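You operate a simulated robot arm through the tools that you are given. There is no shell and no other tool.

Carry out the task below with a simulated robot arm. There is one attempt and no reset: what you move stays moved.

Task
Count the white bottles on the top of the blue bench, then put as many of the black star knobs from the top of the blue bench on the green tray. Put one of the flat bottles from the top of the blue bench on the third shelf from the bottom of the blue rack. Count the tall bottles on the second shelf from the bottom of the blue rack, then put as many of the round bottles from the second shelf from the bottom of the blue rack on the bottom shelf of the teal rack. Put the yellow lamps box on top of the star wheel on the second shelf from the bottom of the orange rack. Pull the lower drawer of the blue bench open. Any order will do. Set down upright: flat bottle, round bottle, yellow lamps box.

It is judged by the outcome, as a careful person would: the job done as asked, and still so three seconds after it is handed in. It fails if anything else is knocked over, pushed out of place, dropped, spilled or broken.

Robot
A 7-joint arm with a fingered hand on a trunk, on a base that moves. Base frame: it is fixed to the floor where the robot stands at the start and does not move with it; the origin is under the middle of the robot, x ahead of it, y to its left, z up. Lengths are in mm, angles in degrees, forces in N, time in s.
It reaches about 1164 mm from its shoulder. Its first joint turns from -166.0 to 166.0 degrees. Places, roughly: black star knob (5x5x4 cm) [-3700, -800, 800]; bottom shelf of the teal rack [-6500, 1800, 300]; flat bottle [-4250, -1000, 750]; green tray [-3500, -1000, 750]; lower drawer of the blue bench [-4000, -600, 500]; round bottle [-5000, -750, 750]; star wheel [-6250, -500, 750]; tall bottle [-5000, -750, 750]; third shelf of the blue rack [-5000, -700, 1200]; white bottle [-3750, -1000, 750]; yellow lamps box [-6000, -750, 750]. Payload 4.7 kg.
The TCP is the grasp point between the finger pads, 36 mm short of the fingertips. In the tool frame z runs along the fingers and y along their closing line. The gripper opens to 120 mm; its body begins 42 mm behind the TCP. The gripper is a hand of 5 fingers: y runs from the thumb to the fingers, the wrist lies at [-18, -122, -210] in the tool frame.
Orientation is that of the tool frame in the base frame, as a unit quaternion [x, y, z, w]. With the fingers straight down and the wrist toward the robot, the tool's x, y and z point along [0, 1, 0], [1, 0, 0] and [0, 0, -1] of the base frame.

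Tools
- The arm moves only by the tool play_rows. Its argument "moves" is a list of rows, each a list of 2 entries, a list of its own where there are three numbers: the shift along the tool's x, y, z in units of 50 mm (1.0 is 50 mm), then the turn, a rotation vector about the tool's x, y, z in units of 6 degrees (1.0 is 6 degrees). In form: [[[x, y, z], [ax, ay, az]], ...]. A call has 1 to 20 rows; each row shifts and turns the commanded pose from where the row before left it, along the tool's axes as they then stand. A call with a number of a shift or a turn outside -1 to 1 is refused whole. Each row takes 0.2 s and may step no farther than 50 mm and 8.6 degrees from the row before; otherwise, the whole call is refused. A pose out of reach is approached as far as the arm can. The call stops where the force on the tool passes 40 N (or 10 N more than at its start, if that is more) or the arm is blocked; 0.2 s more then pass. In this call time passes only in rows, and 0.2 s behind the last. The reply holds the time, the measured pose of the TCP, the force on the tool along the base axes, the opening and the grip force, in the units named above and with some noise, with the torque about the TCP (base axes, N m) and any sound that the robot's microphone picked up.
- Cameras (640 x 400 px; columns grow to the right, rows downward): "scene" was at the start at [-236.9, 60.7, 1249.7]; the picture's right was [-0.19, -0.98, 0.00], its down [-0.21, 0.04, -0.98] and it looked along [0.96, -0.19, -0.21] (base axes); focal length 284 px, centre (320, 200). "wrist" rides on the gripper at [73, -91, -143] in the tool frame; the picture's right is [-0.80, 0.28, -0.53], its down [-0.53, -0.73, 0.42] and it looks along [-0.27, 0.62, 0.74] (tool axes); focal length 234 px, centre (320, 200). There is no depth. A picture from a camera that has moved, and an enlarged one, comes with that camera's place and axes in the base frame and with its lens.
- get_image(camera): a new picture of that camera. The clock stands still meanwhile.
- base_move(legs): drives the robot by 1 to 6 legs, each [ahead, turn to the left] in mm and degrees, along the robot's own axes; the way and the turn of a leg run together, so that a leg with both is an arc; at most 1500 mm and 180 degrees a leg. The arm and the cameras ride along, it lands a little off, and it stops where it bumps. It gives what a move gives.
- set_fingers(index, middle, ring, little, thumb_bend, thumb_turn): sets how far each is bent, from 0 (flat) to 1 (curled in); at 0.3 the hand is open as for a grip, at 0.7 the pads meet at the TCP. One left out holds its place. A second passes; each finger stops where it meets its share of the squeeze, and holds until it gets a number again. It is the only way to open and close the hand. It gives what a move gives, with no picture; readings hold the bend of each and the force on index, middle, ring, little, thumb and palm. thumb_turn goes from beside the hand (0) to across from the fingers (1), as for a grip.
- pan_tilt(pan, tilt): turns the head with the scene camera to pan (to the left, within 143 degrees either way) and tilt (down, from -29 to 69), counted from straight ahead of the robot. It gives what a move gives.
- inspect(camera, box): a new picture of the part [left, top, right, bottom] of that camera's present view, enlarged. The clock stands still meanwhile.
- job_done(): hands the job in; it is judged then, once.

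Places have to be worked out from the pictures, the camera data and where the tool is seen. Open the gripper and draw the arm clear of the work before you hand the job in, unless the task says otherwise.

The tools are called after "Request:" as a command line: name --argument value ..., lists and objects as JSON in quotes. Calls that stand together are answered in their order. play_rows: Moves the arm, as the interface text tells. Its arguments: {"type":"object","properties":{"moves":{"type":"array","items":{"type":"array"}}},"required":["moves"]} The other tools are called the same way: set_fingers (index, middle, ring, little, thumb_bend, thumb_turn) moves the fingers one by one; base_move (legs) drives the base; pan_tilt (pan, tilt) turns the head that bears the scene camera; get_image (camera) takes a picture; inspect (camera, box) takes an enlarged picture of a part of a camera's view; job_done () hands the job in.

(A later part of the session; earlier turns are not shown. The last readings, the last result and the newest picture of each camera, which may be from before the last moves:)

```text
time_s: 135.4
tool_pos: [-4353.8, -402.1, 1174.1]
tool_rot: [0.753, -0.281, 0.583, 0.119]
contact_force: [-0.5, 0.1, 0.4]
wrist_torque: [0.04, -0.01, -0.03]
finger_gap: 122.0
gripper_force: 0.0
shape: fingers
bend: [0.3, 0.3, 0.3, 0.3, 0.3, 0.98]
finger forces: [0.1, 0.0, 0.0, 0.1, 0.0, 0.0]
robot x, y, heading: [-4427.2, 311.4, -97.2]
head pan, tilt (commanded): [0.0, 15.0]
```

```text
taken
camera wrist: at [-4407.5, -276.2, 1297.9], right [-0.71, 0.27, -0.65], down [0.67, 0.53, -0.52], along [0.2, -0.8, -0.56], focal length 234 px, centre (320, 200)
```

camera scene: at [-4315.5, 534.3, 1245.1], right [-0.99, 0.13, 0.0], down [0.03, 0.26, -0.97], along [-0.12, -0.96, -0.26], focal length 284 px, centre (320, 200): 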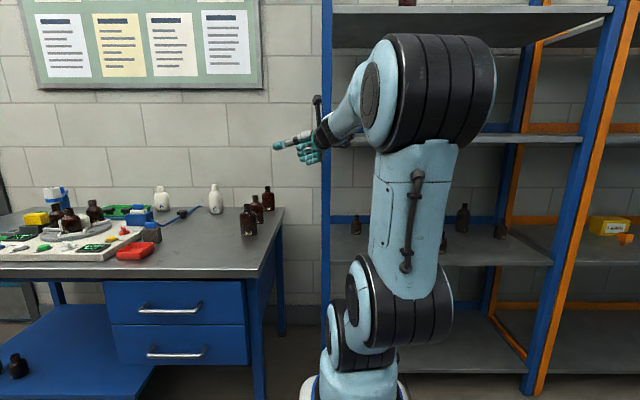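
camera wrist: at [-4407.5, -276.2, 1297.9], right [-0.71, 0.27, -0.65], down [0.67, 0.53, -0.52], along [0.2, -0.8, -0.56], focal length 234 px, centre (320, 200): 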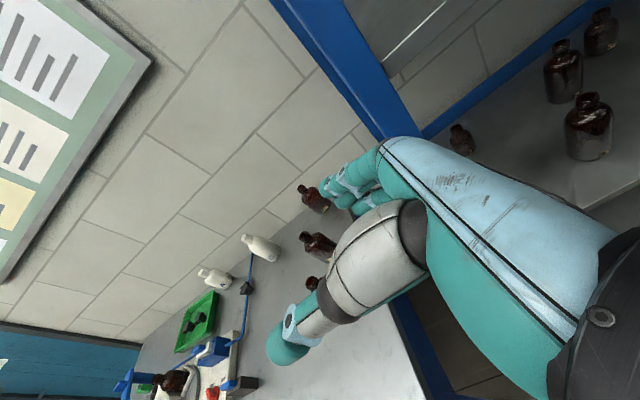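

The arm is now in a good elbow-up posture, but from here the closing line is diagonal to the flat bottle. Standing further to the bottle's +x side lets me grip across its 71 mm width, so I'll pull the hand back and drive about 670 mm toward +x, facing the bench again.

Request:
play_rows --moves '[[[0, -0.5, -0.85], [0, 0, 0]], [[0, -0.5, -0.85], [0, 0, 0]], [[0, -0.5, -0.85], [0, 0, 0]]]'

Request:
base_move --legs '[[0, -80], [-680, 0], [0, 68]]'

Request:
pan_tilt --pan -10 --tilt 20

Request:
get_image --camera "scene"

Request:
get_image --camera "wrist"

```text
time_s: 136.2
tool_pos: [-4417.9, -274.0, 1222.3]
tool_rot: [0.753, -0.282, 0.582, 0.119]
contact_force: [0.2, 0.6, 0.4]
wrist_torque: [0.02, -0.04, 0.02]
finger_gap: 122.4
gripper_force: 0.0
shape: fingers
bend: [0.3, 0.3, 0.3, 0.3, 0.3, 0.98]
finger forces: [0.1, 0.0, 0.0, 0.1, 0.1, 0.0]
robot x, y, heading: [-4423.7, 310.6, -97.5]
head pan, tilt (commanded): [0.0, 15.0]
```

```text
time_s: 146.3
tool_pos: [-3844.0, -224.0, 1223.4]
tool_rot: [0.727, -0.344, 0.57, 0.169]
contact_force: [-0.1, -0.6, 0.1]
wrist_torque: [-0.01, 0.04, 0.0]
finger_gap: 122.6
gripper_force: 0.0
shape: fingers
bend: [0.3, 0.3, 0.3, 0.3, 0.3, 0.98]
finger forces: [0.0, 0.0, 0.0, 0.0, 0.0, 0.1]
robot x, y, heading: [-3750.8, 354.7, -107.0]
head pan, tilt (commanded): [0.0, 15.0]
```

```text
time_s: 147.1
tool_pos: [-3843.0, -223.7, 1223.3]
tool_rot: [0.727, -0.345, 0.57, 0.169]
contact_force: [-0.1, -0.1, -0.7]
wrist_torque: [0.01, 0.0, -0.01]
finger_gap: 122.0
gripper_force: 0.1
shape: fingers
bend: [0.3, 0.3, 0.3, 0.3, 0.3, 0.98]
finger forces: [0.0, 0.0, 0.0, 0.0, 0.0, 0.1]
robot x, y, heading: [-3751.7, 357.7, -107.2]
head pan, tilt (commanded): [-10.0, 20.0]
```

```text
taken
camera scene: at [-3619.3, 563.4, 1237.0], right [-0.89, 0.46, 0.0], down [0.16, 0.3, -0.94], along [-0.43, -0.84, -0.34], focal length 284 px, centre (320, 200)
```

scene: 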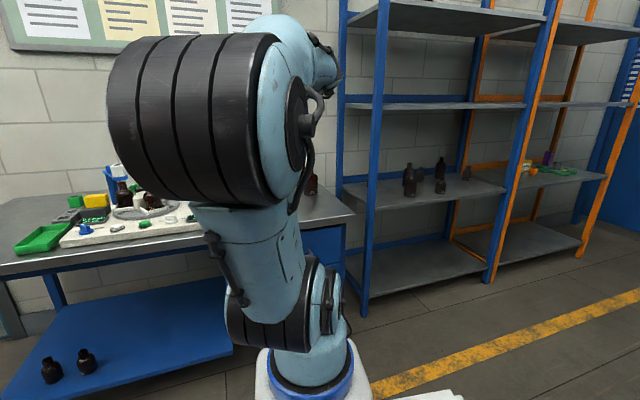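

```text
taken
camera wrist: at [-3873.3, -90.0, 1347.0], right [-0.66, 0.39, -0.65], down [0.75, 0.41, -0.52], along [0.06, -0.83, -0.56], focal length 234 px, centre (320, 200)
```

wrist: 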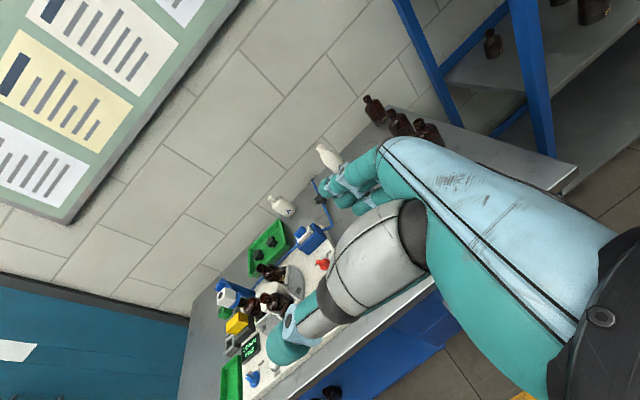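

The robot stands at (-3751,356). I'll swing the hand toward bottle 26: move sideways, yaw about 45° so the closing line runs along the bottle's width, level it, and stop high in front of the bottle.

Request:
play_rows --moves '[[[0.09, 0.95, -0.2], [0, 0, 0]], [[0.09, 0.95, -0.2], [0, 0, 0]], [[0.09, 0.95, -0.2], [0, 0, 0]], [[0.09, 0.95, -0.2], [0, 0, 0]], [[0, 0, 0], [-0.895, 0.14, 0.28]], [[0, 0, 0], [-0.895, 0.14, 0.28]], [[0, 0, 0], [-0.895, 0.14, 0.28]], [[0, 0, 0], [-0.895, 0.14, 0.28]], [[0, 0, 0], [-0.895, 0.14, 0.28]], [[0, 0, 0], [-0.895, 0.14, 0.28]], [[0, 0, 0], [-0.895, 0.14, 0.28]], [[0, 0, 0], [-0.895, 0.14, 0.28]], [[0, 0, 0], [0, 0, -0.7]], [[0, 0, 0], [0, 0, -0.7]]]'

Request:
play_rows --moves '[[[-0.423, 0.548, 0.459], [0, 0, 0]], [[-0.423, 0.548, 0.459], [0, 0, 0]], [[-0.423, 0.548, 0.459], [0, 0, 0]], [[-0.423, 0.548, 0.459], [0, 0, 0]], [[-0.423, 0.548, 0.459], [0, 0, 0]], [[-0.423, 0.548, 0.459], [0, 0, 0]]]'

Request:
get_image --camera "wrist"

Request:
get_image --camera "scene"

```text
time_s: 150.1
tool_pos: [-3999.8, -337.1, 1217.8]
tool_rot: [0.596, -0.548, 0.441, 0.387]
contact_force: [0.1, -0.4, 0.6]
wrist_torque: [0.02, 0.03, -0.04]
finger_gap: 122.4
gripper_force: 0.1
shape: fingers
bend: [0.3, 0.3, 0.3, 0.3, 0.3, 0.98]
finger forces: [0.0, 0.1, 0.1, 0.0, 0.0, 0.1]
out of reach, approached as far as the arm can: row 11
robot x, y, heading: [-3751.4, 356.5, -107.0]
head pan, tilt (commanded): [-10.0, 20.0]
```

```text
time_s: 151.5
tool_pos: [-4149.6, -444.0, 1053.0]
tool_rot: [0.596, -0.547, 0.441, 0.388]
contact_force: [0.1, 0.6, 1.4]
wrist_torque: [0.12, 0.05, -0.03]
finger_gap: 122.5
gripper_force: 0.0
shape: fingers
bend: [0.3, 0.3, 0.3, 0.3, 0.3, 0.98]
finger forces: [0.0, 0.1, 0.0, 0.1, 0.0, 0.0]
robot x, y, heading: [-3752.7, 353.1, -107.2]
head pan, tilt (commanded): [-10.0, 20.0]
```

```text
taken
camera wrist: at [-4072.3, -321.5, 1168.9], right [-0.34, 0.72, -0.61], down [0.76, -0.16, -0.62], along [-0.55, -0.68, -0.49], focal length 234 px, centre (320, 200)
```

wrist: 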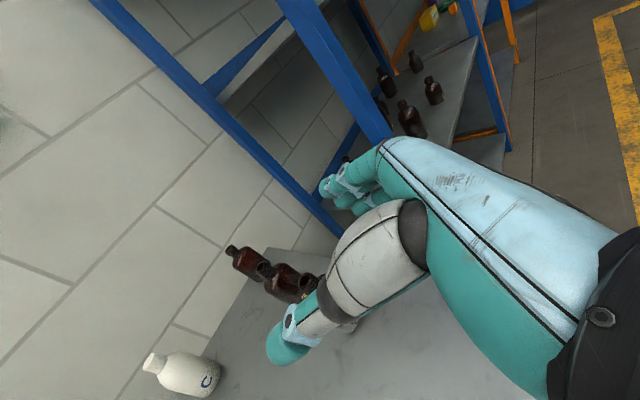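

```text
taken
camera scene: at [-3619.2, 563.8, 1236.9], right [-0.89, 0.46, 0.0], down [0.16, 0.3, -0.94], along [-0.43, -0.84, -0.34], focal length 284 px, centre (320, 200)
```

scene: 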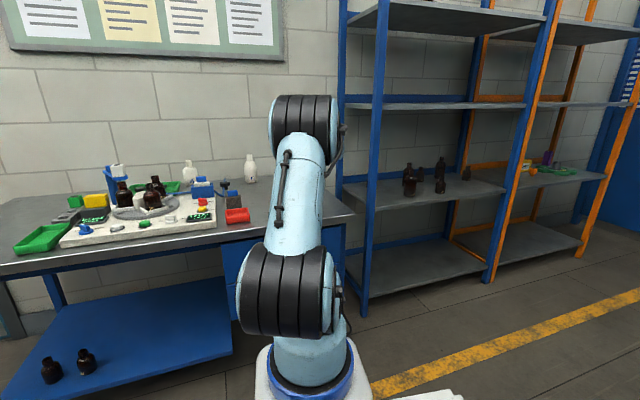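

The pose is reachable. I'll lower the hand to z≈872 about 140 mm in front of bottle 26 and look.

Request:
play_rows --moves '[[[-0.852, 0.16, 0.294], [0, 0, 0]], [[-0.852, 0.16, 0.294], [0, 0, 0]], [[-0.852, 0.16, 0.294], [0, 0, 0]], [[-0.852, 0.16, 0.294], [0, 0, 0]]]'

Request:
get_image --camera "wrist"

Request:
inspect --camera "scene" --box '[200, 120, 400, 260]'

```text
time_s: 152.5
tool_pos: [-4179.9, -450.8, 874.5]
tool_rot: [0.596, -0.547, 0.441, 0.388]
contact_force: [0.0, -0.3, 0.6]
wrist_torque: [0.1, 0.0, -0.01]
finger_gap: 122.2
gripper_force: 0.0
shape: fingers
bend: [0.3, 0.3, 0.3, 0.3, 0.3, 0.98]
finger forces: [0.1, 0.0, 0.1, 0.0, 0.0, 0.0]
robot x, y, heading: [-3749.7, 355.8, -107.3]
head pan, tilt (commanded): [-10.0, 20.0]
```

```text
taken
camera wrist: at [-4102.4, -328.1, 989.6], right [-0.34, 0.72, -0.61], down [0.76, -0.16, -0.62], along [-0.55, -0.68, -0.49], focal length 234 px, centre (320, 200)
```

wrist: 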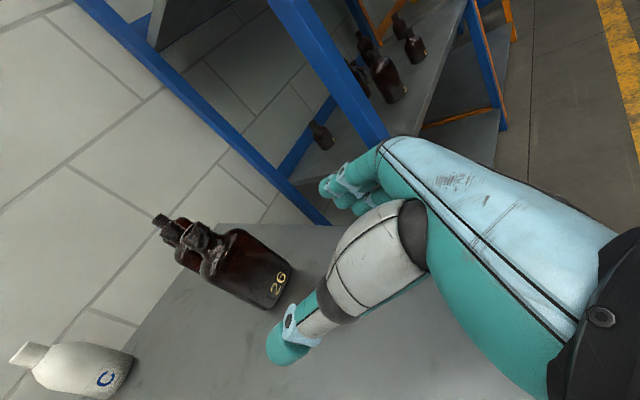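

```text
2.86 times, centred on (300, 190) of scene
camera zoom: at [-3619.2, 563.7, 1236.9], right [-0.89, 0.46, 0.0], down [0.16, 0.3, -0.94], along [-0.43, -0.84, -0.34], focal length 812 px, centre (377, 229)
```

zoom: 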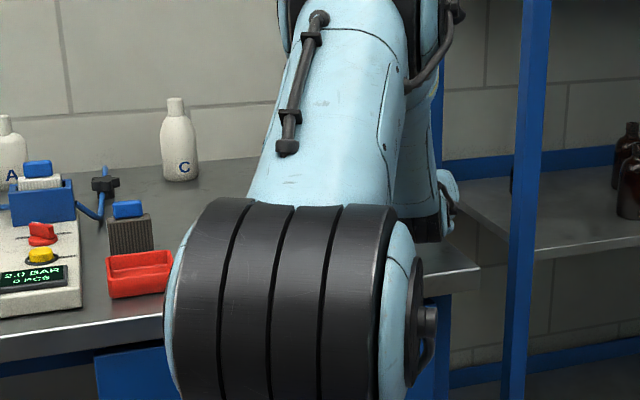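

Bottle 26 is confirmed near (-4160,-597). I'll advance horizontally toward it in steps and check before the last part.

Request:
play_rows --moves '[[[0.21, -0.02, 0.679], [0, 0, 0]], [[0.21, -0.02, 0.679], [0, 0, 0]], [[0.105, -0.01, 0.34], [0, 0, 0]]]'

Request:
get_image --camera "wrist"

```text
time_s: 153.3
tool_pos: [-4169.6, -539.3, 871.1]
tool_rot: [0.596, -0.548, 0.441, 0.388]
contact_force: [-0.5, -0.2, -0.2]
wrist_torque: [0.04, 0.03, 0.02]
finger_gap: 122.1
gripper_force: 0.0
shape: fingers
bend: [0.3, 0.3, 0.3, 0.3, 0.3, 0.98]
finger forces: [0.0, 0.1, 0.0, 0.0, 0.0, 0.1]
robot x, y, heading: [-3750.8, 355.1, -107.0]
head pan, tilt (commanded): [-10.0, 20.0]
```

```text
taken
camera wrist: at [-4092.2, -417.4, 986.6], right [-0.34, 0.72, -0.61], down [0.77, -0.16, -0.62], along [-0.55, -0.68, -0.49], focal length 234 px, centre (320, 200)
```

wrist: 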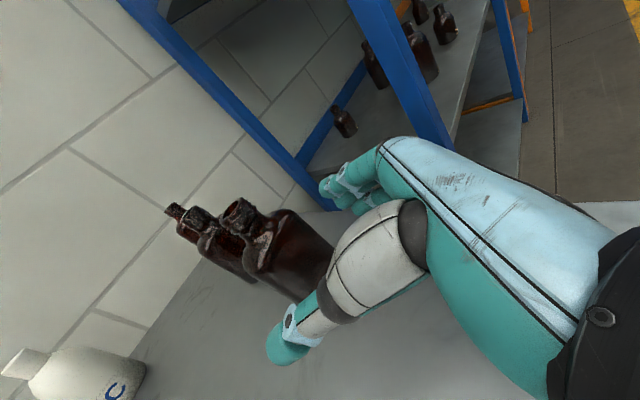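

The bottle is entering between thumb and fingers. I'll advance the last ~46 mm.

Request:
play_rows --moves '[[[0.143, 0, 0.44], [0, 0, 0]], [[0.143, 0, 0.44], [0, 0, 0]]]'

Request:
get_image --camera "wrist"

```text
time_s: 153.9
tool_pos: [-4164.9, -582.4, 871.3]
tool_rot: [0.596, -0.548, 0.44, 0.388]
contact_force: [0.5, 0.0, -0.7]
wrist_torque: [0.02, 0.0, -0.02]
finger_gap: 122.2
gripper_force: 0.0
shape: fingers
bend: [0.3, 0.3, 0.3, 0.3, 0.3, 0.98]
finger forces: [0.0, 0.0, 0.1, 0.0, 0.0, 0.0]
robot x, y, heading: [-3754.3, 355.1, -107.0]
head pan, tilt (commanded): [-10.0, 20.0]
```

```text
taken
camera wrist: at [-4087.4, -462.3, 985.8], right [-0.34, 0.72, -0.61], down [0.77, -0.16, -0.62], along [-0.55, -0.68, -0.49], focal length 234 px, centre (320, 200)
```

wrist: 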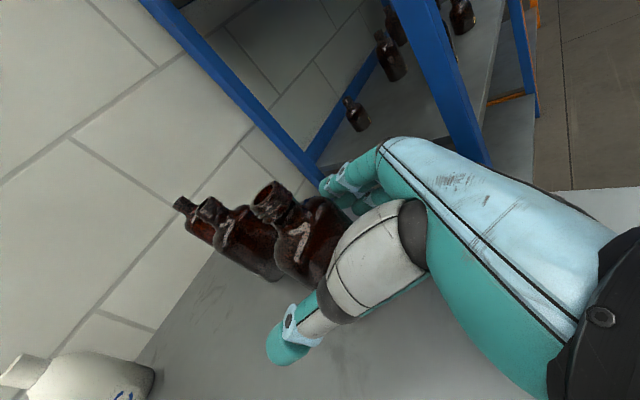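

The bottle is between thumb and fingers, its axis near (-4157,-582). I'll shift 7 mm to centre it and close the hand.

Request:
play_rows --moves '[[[0, -0.14, 0.06], [0, 0, 0]]]'

Request:
set_fingers --index 0.7 --middle 0.7 --ring 0.7 --little 0.7 --thumb_bend 0.7

Request:
get_image --camera "wrist"

```text
time_s: 154.3
tool_pos: [-4156.6, -584.9, 869.4]
tool_rot: [0.596, -0.548, 0.441, 0.388]
contact_force: [-0.7, 0.3, -0.8]
wrist_torque: [0.0, -0.03, -0.03]
finger_gap: 122.2
gripper_force: 0.1
shape: fingers
bend: [0.3, 0.3, 0.3, 0.3, 0.3, 0.98]
finger forces: [0.0, 0.0, 0.0, 0.0, 0.1, 0.0]
robot x, y, heading: [-3752.0, 354.6, -107.0]
head pan, tilt (commanded): [-10.0, 20.0]
```

```text
time_s: 155.3
tool_pos: [-4157.1, -585.1, 870.1]
tool_rot: [0.596, -0.548, 0.441, 0.387]
contact_force: [-0.6, 0.5, -1.7]
wrist_torque: [0.04, 0.02, 0.0]
finger_gap: 61.2
gripper_force: 29.2
shape: fingers
bend: [0.55, 0.61, 0.6, 0.67, 0.5, 0.93]
finger forces: [10.9, 7.2, 7.6, 3.1, 29.2, 0.0]
robot x, y, heading: [-3752.0, 353.4, -107.0]
head pan, tilt (commanded): [-10.0, 20.0]
```

```text
taken
camera wrist: at [-4079.5, -463.9, 984.8], right [-0.34, 0.72, -0.61], down [0.77, -0.16, -0.62], along [-0.55, -0.68, -0.49], focal length 234 px, centre (320, 200)
```

wrist: 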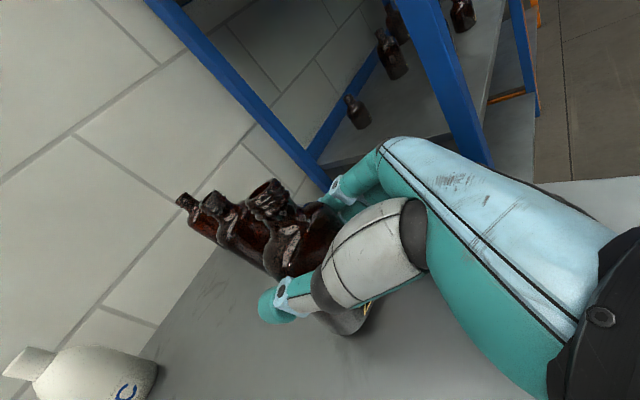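

All fingers hold the bottle (29 N). I'll lift it 60 mm straight up and check.

Request:
play_rows --moves '[[[0.38, -0.01, -0.12], [0, 0, 0]], [[0.57, -0.01, -0.185], [0, 0, 0]], [[0.57, -0.01, -0.185], [0, 0, 0]]]'

Request:
get_image --camera "wrist"

```text
time_s: 156.1
tool_pos: [-4154.9, -587.4, 948.4]
tool_rot: [0.596, -0.549, 0.44, 0.387]
contact_force: [1.0, 0.2, -3.0]
wrist_torque: [-0.03, 0.02, 0.02]
finger_gap: 61.1
gripper_force: 28.5
shape: fingers
bend: [0.55, 0.61, 0.6, 0.67, 0.5, 0.93]
finger forces: [10.9, 7.2, 7.5, 3.1, 29.2, 0.0]
robot x, y, heading: [-3750.6, 356.5, -107.0]
head pan, tilt (commanded): [-10.0, 20.0]
```

```text
taken
camera wrist: at [-4078.5, -465.2, 1064.3], right [-0.34, 0.72, -0.61], down [0.77, -0.16, -0.62], along [-0.55, -0.67, -0.5], focal length 234 px, centre (320, 200)
```

wrist: 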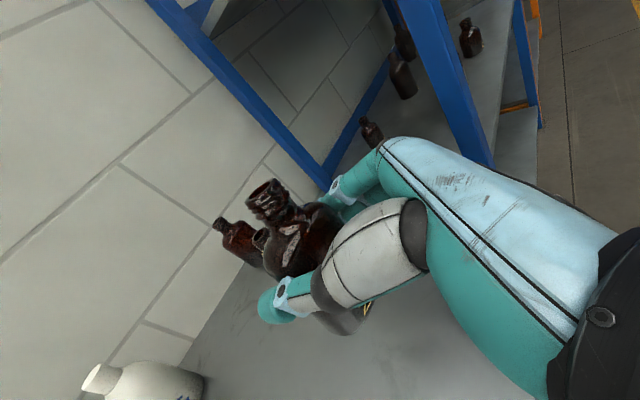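

The bottle is lifted. I'll check its uprightness in an enlarged wrist view.

Request:
inspect --camera "wrist" --box '[200, 150, 420, 370]'

Request:
pan_tilt --pan -25 --tilt 20

Request:
get_image --camera "scene"

```text
1.82 times, centred on (310, 260) of wrist
camera zoom: at [-4078.5, -465.2, 1064.3], right [-0.34, 0.72, -0.61], down [0.77, -0.16, -0.62], along [-0.55, -0.67, -0.5], focal length 426 px, centre (338, 91)
```

zoom: 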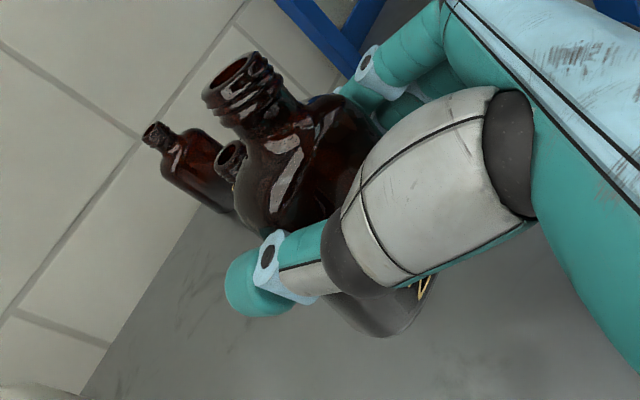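

```text
time_s: 156.8
tool_pos: [-4154.9, -587.4, 948.2]
tool_rot: [0.596, -0.547, 0.441, 0.387]
contact_force: [0.4, 0.9, -0.6]
wrist_torque: [0.01, 0.03, -0.01]
finger_gap: 61.3
gripper_force: 28.5
shape: fingers
bend: [0.55, 0.61, 0.6, 0.67, 0.5, 0.93]
finger forces: [10.9, 7.2, 7.3, 3.1, 29.1, 0.0]
robot x, y, heading: [-3751.3, 355.5, -107.1]
head pan, tilt (commanded): [-25.0, 20.0]
```

```text
taken
camera scene: at [-3639.4, 577.1, 1237.0], right [-0.74, 0.67, 0.0], down [0.23, 0.25, -0.94], along [-0.63, -0.7, -0.34], focal length 284 px, centre (320, 200)
```

scene: 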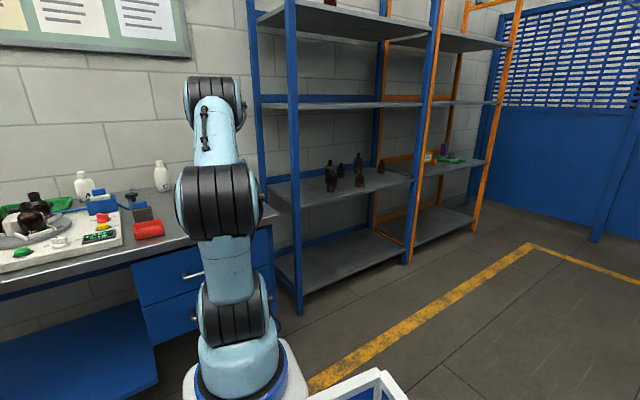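

The grip is firm and the bottle nearly upright. I'll lift and retract it toward the robot, then drive to stand in front of the blue rack with the same arm geometry.

Request:
play_rows --moves '[[[0.57, 0, -0.185], [0, 0, 0]], [[0.344, -0.292, -0.816], [0, 0, 0]], [[0.344, -0.292, -0.816], [0, 0, 0]], [[0.344, -0.292, -0.816], [0, 0, 0]], [[0.344, -0.292, -0.816], [0, 0, 0]], [[0.344, -0.292, -0.816], [0, 0, 0]], [[0.344, -0.292, -0.816], [0, 0, 0]], [[0.344, -0.292, -0.816], [0, 0, 0]], [[0.344, -0.292, -0.816], [0, 0, 0]], [[0.344, -0.292, -0.816], [0, 0, 0]], [[0.344, -0.292, -0.816], [0, 0, 0]]]'

Request:
get_image --camera "scene"

Request:
get_image --camera "wrist"

```text
time_s: 159.2
tool_pos: [-4051.0, -241.8, 1269.3]
tool_rot: [0.595, -0.549, 0.441, 0.386]
contact_force: [-0.1, -0.9, -2.2]
wrist_torque: [-0.1, -0.02, 0.07]
finger_gap: 60.9
gripper_force: 28.3
shape: fingers
bend: [0.56, 0.61, 0.6, 0.68, 0.5, 0.92]
finger forces: [10.9, 7.1, 7.2, 2.6, 28.1, 0.0]
robot x, y, heading: [-3752.2, 358.5, -107.2]
head pan, tilt (commanded): [-25.0, 20.0]
```

```text
taken
camera scene: at [-3639.6, 576.8, 1237.1], right [-0.74, 0.67, 0.0], down [0.23, 0.25, -0.94], along [-0.63, -0.7, -0.34], focal length 284 px, centre (320, 200)
```

scene: 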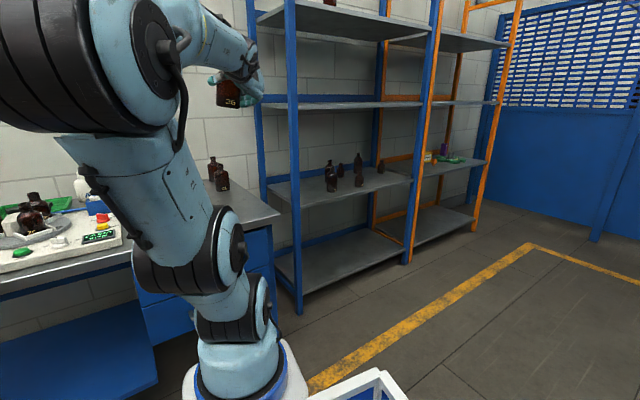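

```text
taken
camera wrist: at [-3972.9, -120.8, 1385.7], right [-0.34, 0.72, -0.61], down [0.77, -0.16, -0.62], along [-0.55, -0.67, -0.5], focal length 234 px, centre (320, 200)
```

wrist: 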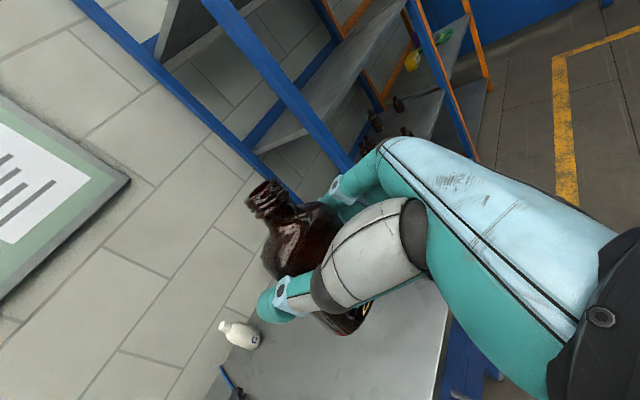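

The scene view shows the held bottle; I'll zoom to check its tilt.

Request:
inspect --camera "scene" --box '[180, 50, 290, 130]'

```text
5.00 times, centred on (235, 90) of scene
camera zoom: at [-3639.6, 576.8, 1237.1], right [-0.74, 0.67, 0.0], down [0.23, 0.25, -0.94], along [-0.63, -0.7, -0.34], focal length 1422 px, centre (745, 750)
```

zoom: 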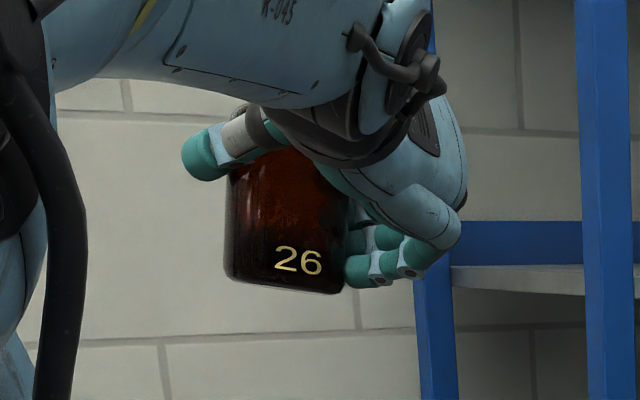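

The bottle leans about 7° (top toward the fingers' side). I'll rotate the hand to correct this and look again.

Request:
play_rows --moves '[[[0, 0, 0], [-0.13, -0.43, -0.37]], [[0, 0, 0], [-0.13, -0.43, -0.37]]]'

Request:
inspect --camera "scene" --box '[180, 50, 290, 130]'

```text
time_s: 159.8
tool_pos: [-4049.8, -240.7, 1271.4]
tool_rot: [0.631, -0.547, 0.391, 0.388]
contact_force: [-0.3, 0.6, -1.3]
wrist_torque: [0.01, -0.02, -0.02]
finger_gap: 61.0
gripper_force: 27.8
shape: fingers
bend: [0.56, 0.61, 0.6, 0.68, 0.5, 0.92]
finger forces: [11.0, 7.2, 7.1, 2.7, 28.3, 0.0]
robot x, y, heading: [-3752.6, 355.2, -107.1]
head pan, tilt (commanded): [-25.0, 20.0]
```

```text
5.00 times, centred on (235, 90) of scene
camera zoom: at [-3639.4, 577.3, 1237.0], right [-0.74, 0.67, 0.0], down [0.23, 0.25, -0.94], along [-0.63, -0.7, -0.34], focal length 1422 px, centre (745, 750)
```

zoom: 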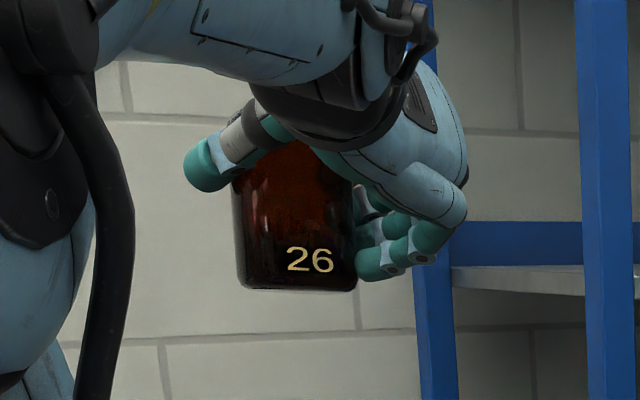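

The bottle now hangs upright in this view. I'll drive along the aisle to in front of the blue rack's left part and face it.

Request:
base_move --legs '[[0, -68], [645, 0], [0, 68]]'

Request:
pan_tilt --pan -15 --tilt 5

Request:
get_image --camera "scene"

Request:
get_image --camera "wrist"

```text
time_s: 169.4
tool_pos: [-4693.2, -296.0, 1272.0]
tool_rot: [0.631, -0.546, 0.392, 0.387]
contact_force: [-0.6, 0.4, -1.7]
wrist_torque: [0.0, 0.02, -0.01]
finger_gap: 60.4
gripper_force: 26.2
shape: fingers
bend: [0.56, 0.61, 0.6, 0.68, 0.51, 0.92]
finger forces: [10.3, 6.7, 7.0, 2.4, 26.6, 0.1]
robot x, y, heading: [-4398.7, 304.2, -107.0]
head pan, tilt (commanded): [-25.0, 20.0]
```

```text
time_s: 170.1
tool_pos: [-4693.1, -296.4, 1272.1]
tool_rot: [0.632, -0.546, 0.392, 0.386]
contact_force: [0.1, -0.4, -1.9]
wrist_torque: [0.07, 0.03, 0.01]
finger_gap: 60.2
gripper_force: 26.6
shape: fingers
bend: [0.56, 0.61, 0.6, 0.68, 0.51, 0.92]
finger forces: [10.2, 6.7, 7.1, 2.4, 26.6, 0.1]
robot x, y, heading: [-4396.7, 301.3, -107.0]
head pan, tilt (commanded): [-15.0, 5.0]
```

```text
taken
camera scene: at [-4272.3, 514.8, 1261.2], right [-0.85, 0.53, 0.0], down [0.05, 0.07, -1.0], along [-0.53, -0.85, -0.09], focal length 284 px, centre (320, 200)
```

scene: 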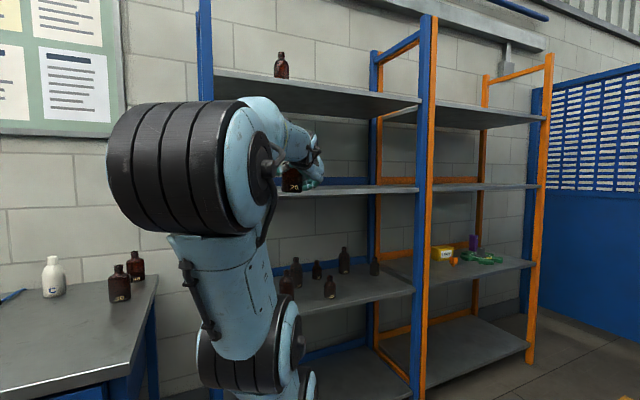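

```text
taken
camera wrist: at [-4605.6, -183.8, 1389.0], right [-0.39, 0.76, -0.51], down [0.71, -0.11, -0.7], along [-0.59, -0.64, -0.5], focal length 234 px, centre (320, 200)
```

wrist: 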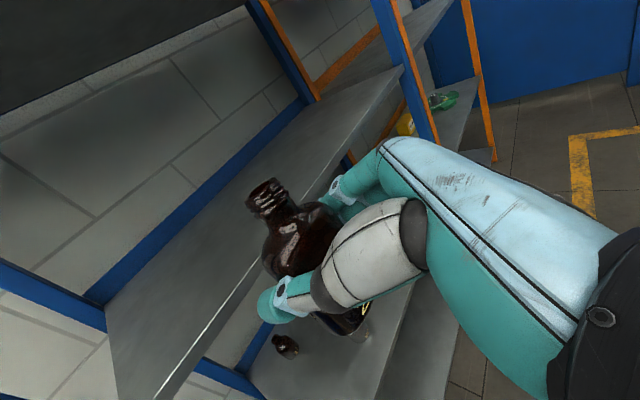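

I'm in front of the rack with the third shelf at z≈1198. I'll raise the bottle a bit and move it half-way in over the shelf, then look.

Request:
play_rows --moves '[[[0.55, 0.036, -0.237], [0, 0, 0]], [[0.288, 0.352, 0.722], [0, 0, 0]], [[0.288, 0.352, 0.722], [0, 0, 0]], [[0.288, 0.352, 0.722], [0, 0, 0]], [[0.288, 0.352, 0.722], [0, 0, 0]]]'

Request:
get_image --camera "scene"

Request:
get_image --camera "wrist"

```text
time_s: 171.3
tool_pos: [-4746.8, -457.4, 1300.5]
tool_rot: [0.631, -0.545, 0.392, 0.388]
contact_force: [0.2, 0.3, -0.1]
wrist_torque: [0.1, 0.0, -0.03]
finger_gap: 60.4
gripper_force: 26.5
shape: fingers
bend: [0.56, 0.61, 0.6, 0.68, 0.51, 0.92]
finger forces: [10.2, 6.7, 7.0, 2.4, 26.6, 0.1]
robot x, y, heading: [-4398.4, 303.1, -106.9]
head pan, tilt (commanded): [-15.0, 5.0]
```

```text
taken
camera scene: at [-4272.2, 515.3, 1261.2], right [-0.85, 0.53, 0.0], down [0.05, 0.07, -1.0], along [-0.53, -0.85, -0.09], focal length 284 px, centre (320, 200)
```

scene: 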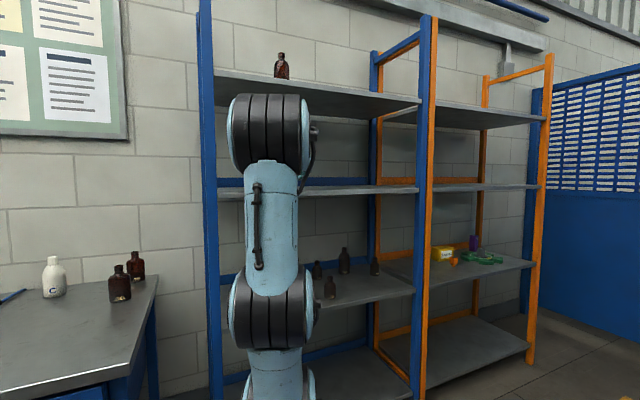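

```text
taken
camera wrist: at [-4658.2, -345.0, 1418.0], right [-0.39, 0.76, -0.51], down [0.71, -0.11, -0.7], along [-0.59, -0.64, -0.49], focal length 234 px, centre (320, 200)
```

wrist: 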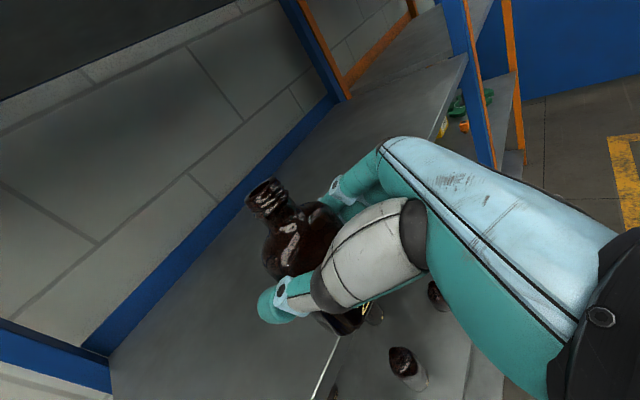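

The bottle is clear over the front edge. I'll continue inward by the other half.

Request:
play_rows --moves '[[[0.288, 0.352, 0.722], [0, 0, 0]], [[0.288, 0.352, 0.722], [0, 0, 0]], [[0.288, 0.352, 0.722], [0, 0, 0]], [[0.288, 0.352, 0.722], [0, 0, 0]]]'

Request:
get_image --camera "scene"

Request:
get_image --camera "wrist"

```text
time_s: 172.3
tool_pos: [-4800.4, -619.1, 1302.8]
tool_rot: [0.632, -0.545, 0.391, 0.388]
contact_force: [0.8, 0.7, 0.3]
wrist_torque: [0.11, 0.01, 0.02]
finger_gap: 60.2
gripper_force: 26.9
shape: fingers
bend: [0.56, 0.61, 0.6, 0.68, 0.51, 0.92]
finger forces: [10.2, 6.9, 7.0, 2.5, 26.4, 0.0]
robot x, y, heading: [-4397.5, 300.0, -106.8]
head pan, tilt (commanded): [-15.0, 5.0]
```

```text
taken
camera scene: at [-4272.2, 515.1, 1261.3], right [-0.85, 0.53, 0.0], down [0.05, 0.07, -1.0], along [-0.53, -0.85, -0.09], focal length 284 px, centre (320, 200)
```

scene: 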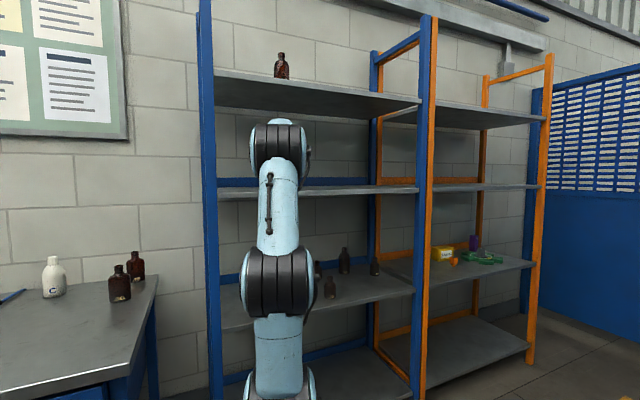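

```text
taken
camera wrist: at [-4713.0, -506.4, 1419.7], right [-0.39, 0.76, -0.51], down [0.71, -0.11, -0.7], along [-0.59, -0.64, -0.5], focal length 234 px, centre (320, 200)
```

wrist: 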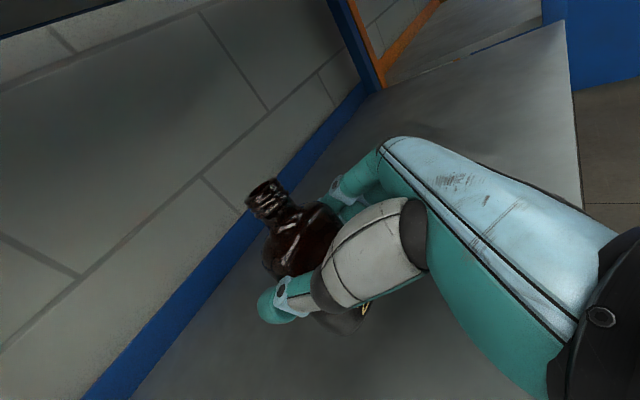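

The bottle is above the shelf. I'll lower 25 mm, then feel for contact.

Request:
play_rows --moves '[[[-0.229, -0.015, 0.099], [0, 0, 0]], [[-0.229, -0.015, 0.099], [0, 0, 0]], [[-0.073, -0.005, 0.032], [0, 0, 0]]]'

Request:
get_image --camera "wrist"

```text
time_s: 173.1
tool_pos: [-4801.2, -620.3, 1271.3]
tool_rot: [0.632, -0.545, 0.392, 0.387]
contact_force: [-0.2, 0.0, -1.5]
wrist_torque: [0.02, -0.01, 0.01]
finger_gap: 60.4
gripper_force: 26.0
shape: fingers
bend: [0.56, 0.61, 0.6, 0.68, 0.51, 0.92]
finger forces: [10.2, 6.8, 7.0, 2.4, 26.4, 0.0]
robot x, y, heading: [-4395.7, 304.3, -106.6]
head pan, tilt (commanded): [-15.0, 5.0]
```

```text
taken
camera wrist: at [-4713.6, -508.1, 1389.8], right [-0.39, 0.76, -0.51], down [0.71, -0.11, -0.7], along [-0.59, -0.64, -0.5], focal length 234 px, centre (320, 200)
```

wrist: 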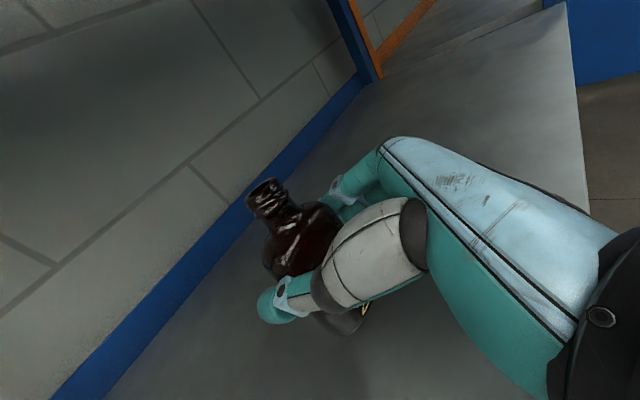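

No contact yet at z=1271. I'll continue down in 3 mm steps.

Request:
play_rows --moves '[[[-0.055, -0.004, 0.024], [0, 0, 0]], [[-0.055, -0.004, 0.024], [0, 0, 0]]]'

Request:
play_rows --moves '[[[-0.055, -0.004, 0.024], [0, 0, 0]]]'

Request:
play_rows --moves '[[[-0.055, -0.004, 0.024], [0, 0, 0]]]'

```text
time_s: 173.7
tool_pos: [-4801.6, -619.9, 1268.8]
tool_rot: [0.632, -0.545, 0.391, 0.389]
contact_force: [0.2, 1.0, 3.7]
wrist_torque: [-0.06, 0.01, 0.0]
finger_gap: 60.4
gripper_force: 26.5
shape: fingers
bend: [0.56, 0.61, 0.6, 0.68, 0.51, 0.92]
finger forces: [10.0, 6.8, 7.0, 2.4, 26.9, 0.0]
robot x, y, heading: [-4394.4, 301.9, -106.9]
head pan, tilt (commanded): [-15.0, 5.0]
```

```text
time_s: 174.1
tool_pos: [-4801.0, -621.0, 1268.4]
tool_rot: [0.632, -0.544, 0.392, 0.389]
contact_force: [-1.0, -0.2, 12.2]
wrist_torque: [-0.29, 0.19, -0.03]
finger_gap: 60.3
gripper_force: 27.3
shape: fingers
bend: [0.56, 0.61, 0.6, 0.68, 0.51, 0.92]
finger forces: [9.7, 7.1, 7.6, 2.5, 27.5, 0.0]
robot x, y, heading: [-4397.1, 301.5, -107.0]
head pan, tilt (commanded): [-15.0, 5.0]
```

```text
time_s: 174.5
tool_pos: [-4800.1, -619.3, 1267.3]
tool_rot: [0.63, -0.544, 0.393, 0.39]
contact_force: [-2.2, -1.0, 25.3]
wrist_torque: [-0.6, 0.43, -0.04]
finger_gap: 60.1
gripper_force: 27.5
shape: fingers
bend: [0.56, 0.61, 0.6, 0.68, 0.51, 0.92]
finger forces: [9.7, 7.4, 7.9, 2.1, 27.4, 0.1]
robot x, y, heading: [-4398.6, 303.0, -106.7]
head pan, tilt (commanded): [-15.0, 5.0]
```

The bottle presses on the shelf (25 N). I'll relieve by 4 mm and open the hand gently.

Request:
play_rows --moves '[[[0.073, 0.005, -0.032], [0, 0, 0]]]'

Request:
set_fingers --index 0.5 --middle 0.55 --ring 0.54 --little 0.6 --thumb_bend 0.46

Request:
get_image --camera "wrist"

```text
time_s: 174.9
tool_pos: [-4800.8, -619.0, 1266.2]
tool_rot: [0.631, -0.546, 0.392, 0.388]
contact_force: [-3.4, -0.1, 23.0]
wrist_torque: [-0.48, 0.39, -0.03]
finger_gap: 59.6
gripper_force: 27.4
shape: fingers
bend: [0.56, 0.61, 0.6, 0.68, 0.51, 0.92]
finger forces: [9.8, 7.3, 7.9, 2.5, 27.2, 0.0]
robot x, y, heading: [-4399.0, 301.5, -106.8]
head pan, tilt (commanded): [-15.0, 5.0]
```

```text
time_s: 175.9
tool_pos: [-4800.7, -621.3, 1264.7]
tool_rot: [0.631, -0.546, 0.391, 0.387]
contact_force: [0.3, -0.1, -1.5]
wrist_torque: [0.0, -0.02, 0.0]
finger_gap: 71.3
gripper_force: 1.5
shape: fingers
bend: [0.5, 0.54, 0.53, 0.6, 0.45, 0.97]
finger forces: [0.0, 0.9, 1.0, 0.1, 1.9, 0.0]
robot x, y, heading: [-4397.7, 298.5, -106.8]
head pan, tilt (commanded): [-15.0, 5.0]
```

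```text
taken
camera wrist: at [-4712.9, -508.5, 1381.9], right [-0.39, 0.76, -0.51], down [0.71, -0.11, -0.7], along [-0.59, -0.64, -0.5], focal length 234 px, centre (320, 200)
```

wrist: 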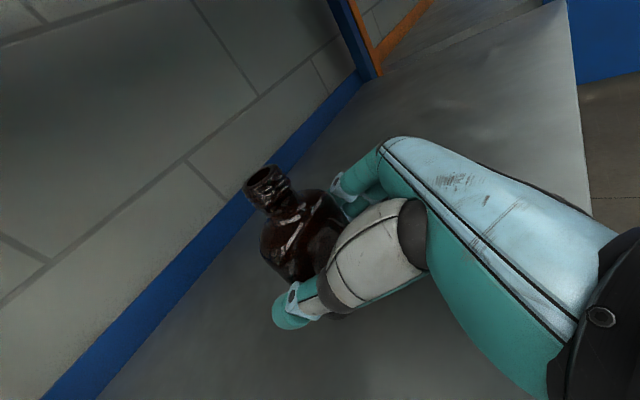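

The bottle is almost free. I'll open the hand fully.

Request:
set_fingers --index 0.3 --middle 0.3 --ring 0.3 --little 0.3 --thumb_bend 0.3

Request:
get_image --camera "wrist"

```text
time_s: 176.9
tool_pos: [-4800.9, -619.7, 1264.5]
tool_rot: [0.632, -0.546, 0.392, 0.386]
contact_force: [-0.2, -0.2, -0.6]
wrist_torque: [-0.02, 0.02, 0.02]
finger_gap: 121.7
gripper_force: 0.0
shape: fingers
bend: [0.3, 0.3, 0.3, 0.3, 0.3, 0.97]
finger forces: [0.0, 0.0, 0.0, 0.0, 0.0, 0.0]
robot x, y, heading: [-4398.8, 302.0, -107.0]
head pan, tilt (commanded): [-15.0, 5.0]
```

```text
taken
camera wrist: at [-4712.7, -508.2, 1382.4], right [-0.39, 0.76, -0.51], down [0.71, -0.11, -0.7], along [-0.59, -0.64, -0.5], focal length 234 px, centre (320, 200)
```

wrist: 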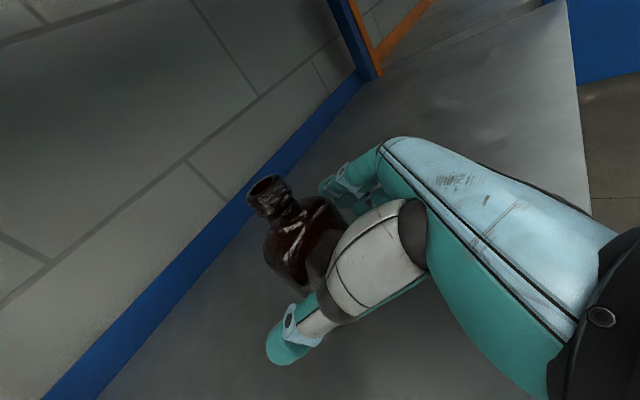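

The bottle stands on its own. I'll back the hand straight out of the rack.

Request:
play_rows --moves '[[[-0.28, -0.02, -0.753], [0, 0, 0]], [[-0.28, -0.02, -0.753], [0, 0, 0]], [[-0.28, -0.02, -0.753], [0, 0, 0]], [[-0.28, -0.02, -0.753], [0, 0, 0]], [[-0.28, -0.02, -0.753], [0, 0, 0]], [[-0.28, -0.02, -0.753], [0, 0, 0]]]'

Request:
get_image --camera "wrist"

Request:
get_image --camera "scene"

```text
time_s: 178.3
tool_pos: [-4818.9, -380.3, 1273.0]
tool_rot: [0.633, -0.545, 0.391, 0.386]
contact_force: [0.2, -1.3, -1.7]
wrist_torque: [-0.06, -0.01, 0.02]
finger_gap: 122.0
gripper_force: 0.2
shape: fingers
bend: [0.3, 0.3, 0.3, 0.3, 0.3, 0.98]
finger forces: [0.1, 0.0, 0.1, 0.0, 0.0, 0.0]
robot x, y, heading: [-4395.3, 304.5, -106.9]
head pan, tilt (commanded): [-15.0, 5.0]
```

```text
taken
camera wrist: at [-4731.5, -267.7, 1390.8], right [-0.39, 0.76, -0.51], down [0.71, -0.11, -0.7], along [-0.59, -0.64, -0.5], focal length 234 px, centre (320, 200)
```

wrist: 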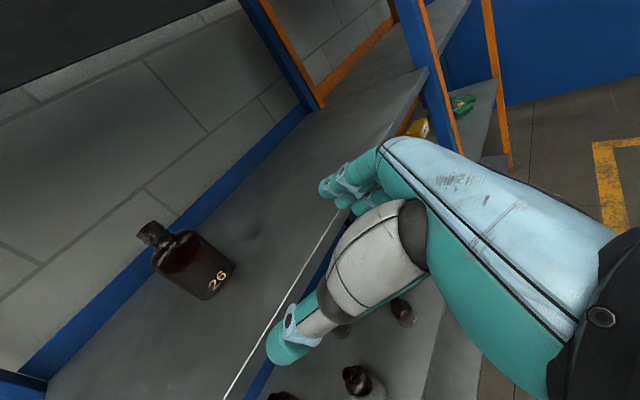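

```text
taken
camera scene: at [-4272.5, 514.6, 1261.4], right [-0.85, 0.53, 0.0], down [0.05, 0.07, -1.0], along [-0.53, -0.85, -0.09], focal length 284 px, centre (320, 200)
```

scene: 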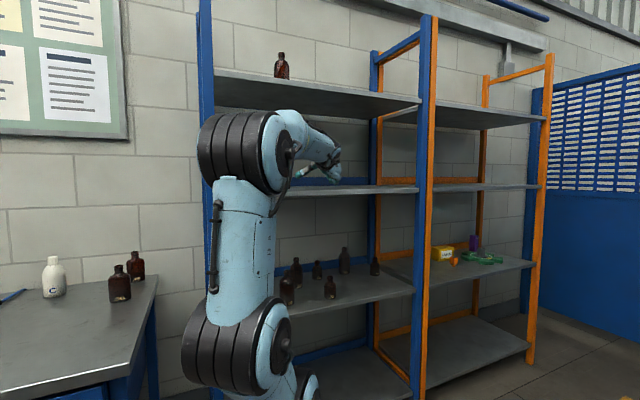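

Flat bottle 26 stands upright on the third shelf. Before picking round bottles, I'll look at the teal rack from here to plan the placing.

Request:
pan_tilt --pan -105 --tilt 12

Request:
get_image --camera "scene"

Request:
inspect --camera "scene" --box '[200, 100, 480, 290]'

```text
time_s: 180.0
tool_pos: [-4818.1, -379.7, 1274.3]
tool_rot: [0.631, -0.547, 0.391, 0.386]
contact_force: [0.8, -0.4, -0.5]
wrist_torque: [0.0, -0.02, 0.0]
finger_gap: 122.1
gripper_force: 0.0
shape: fingers
bend: [0.3, 0.3, 0.3, 0.3, 0.3, 0.98]
finger forces: [0.0, 0.0, 0.0, 0.0, 0.1, 0.0]
robot x, y, heading: [-4397.6, 302.9, -107.1]
head pan, tilt (commanded): [-105.0, 12.0]
```

```text
taken
camera scene: at [-4303.0, 642.0, 1250.0], right [0.53, 0.85, 0.0], down [0.18, -0.11, -0.98], along [-0.83, 0.52, -0.21], focal length 284 px, centre (320, 200)
```

scene: 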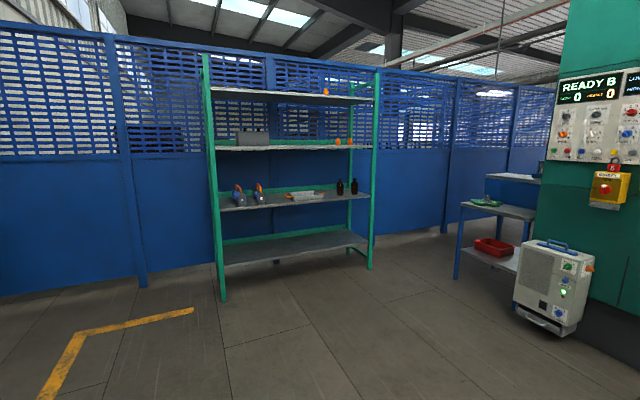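

```text
2.11 times, centred on (340, 195) of scene
camera zoom: at [-4303.0, 642.0, 1250.0], right [0.53, 0.85, 0.0], down [0.18, -0.11, -0.98], along [-0.83, 0.52, -0.21], focal length 599 px, centre (278, 210)
```

zoom: 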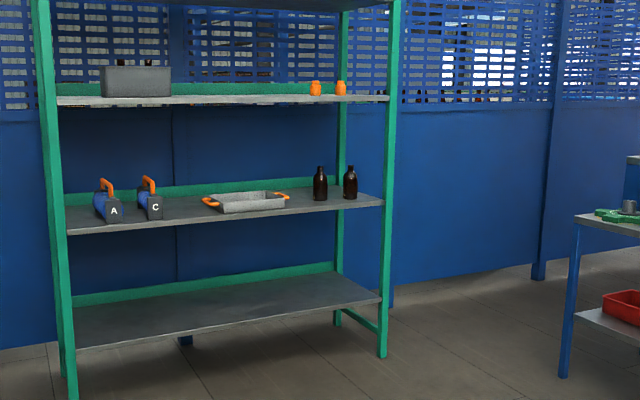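

The teal rack's bottom shelf is empty at z≈285 with about 400 mm headroom. Now for round bottle 20 at the front of the blue rack's second shelf (≈(-4973,-520)): I'll yaw the hand 15° and lower it in front of the rack.

Request:
pan_tilt --pan -15 --tilt 15

Request:
play_rows --moves '[[[0, 0, 0], [-0.764, -0.05, 0.329]], [[0, 0, 0], [-0.764, -0.05, 0.329]], [[0, 0, 0], [-0.764, -0.05, 0.329]], [[-0.873, 0.165, 0.314], [0, 0, 0]], [[-0.873, 0.165, 0.314], [0, 0, 0]], [[-0.873, 0.165, 0.314], [0, 0, 0]], [[-0.873, 0.165, 0.314], [0, 0, 0]], [[-0.873, 0.165, 0.314], [0, 0, 0]], [[-0.873, 0.165, 0.314], [0, 0, 0]], [[-0.873, 0.165, 0.314], [0, 0, 0]], [[-0.873, 0.165, 0.314], [0, 0, 0]]]'

Request:
get_image --camera "wrist"

Request:
get_image --camera "scene"

```text
time_s: 181.6
tool_pos: [-4819.5, -379.5, 1274.4]
tool_rot: [0.632, -0.546, 0.392, 0.386]
contact_force: [0.8, 0.4, 0.7]
wrist_torque: [-0.03, 0.0, 0.02]
finger_gap: 122.0
gripper_force: 0.0
shape: fingers
bend: [0.3, 0.3, 0.3, 0.3, 0.3, 0.98]
finger forces: [0.0, 0.1, 0.0, 0.0, 0.0, 0.0]
robot x, y, heading: [-4397.8, 299.0, -107.0]
head pan, tilt (commanded): [-15.0, 15.0]
```

```text
time_s: 184.0
tool_pos: [-4881.3, -353.9, 942.7]
tool_rot: [-0.567, 0.619, -0.356, -0.41]
contact_force: [0.0, 1.0, 0.9]
wrist_torque: [0.0, -0.01, 0.0]
finger_gap: 122.1
gripper_force: 0.0
shape: fingers
bend: [0.3, 0.3, 0.3, 0.3, 0.3, 0.98]
finger forces: [0.1, 0.1, 0.0, 0.0, 0.1, 0.0]
out of reach, approached as far as the arm can: row 10, 11
robot x, y, heading: [-4398.6, 301.5, -106.8]
head pan, tilt (commanded): [-15.0, 15.0]
```

```text
taken
camera wrist: at [-4776.8, -262.5, 1066.7], right [-0.21, 0.84, -0.51], down [0.7, -0.24, -0.68], along [-0.69, -0.49, -0.53], focal length 234 px, centre (320, 200)
```

wrist: 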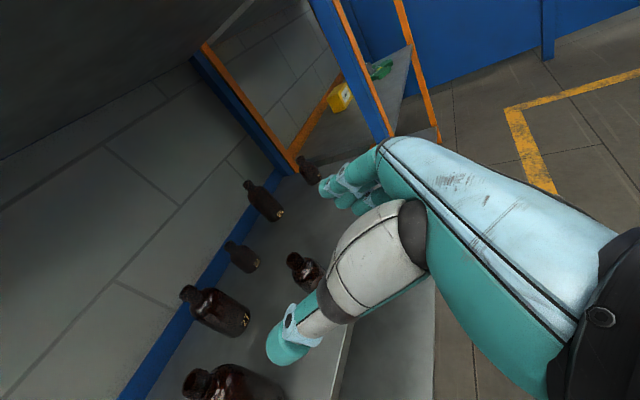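

```text
taken
camera scene: at [-4273.1, 513.6, 1245.1], right [-0.85, 0.53, 0.0], down [0.14, 0.22, -0.97], along [-0.51, -0.82, -0.26], focal length 284 px, centre (320, 200)
```

scene: 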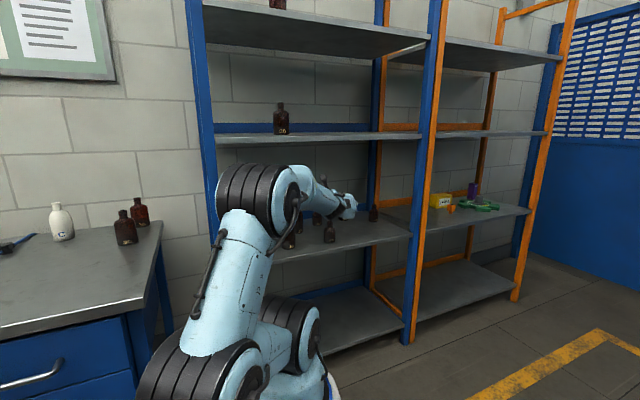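

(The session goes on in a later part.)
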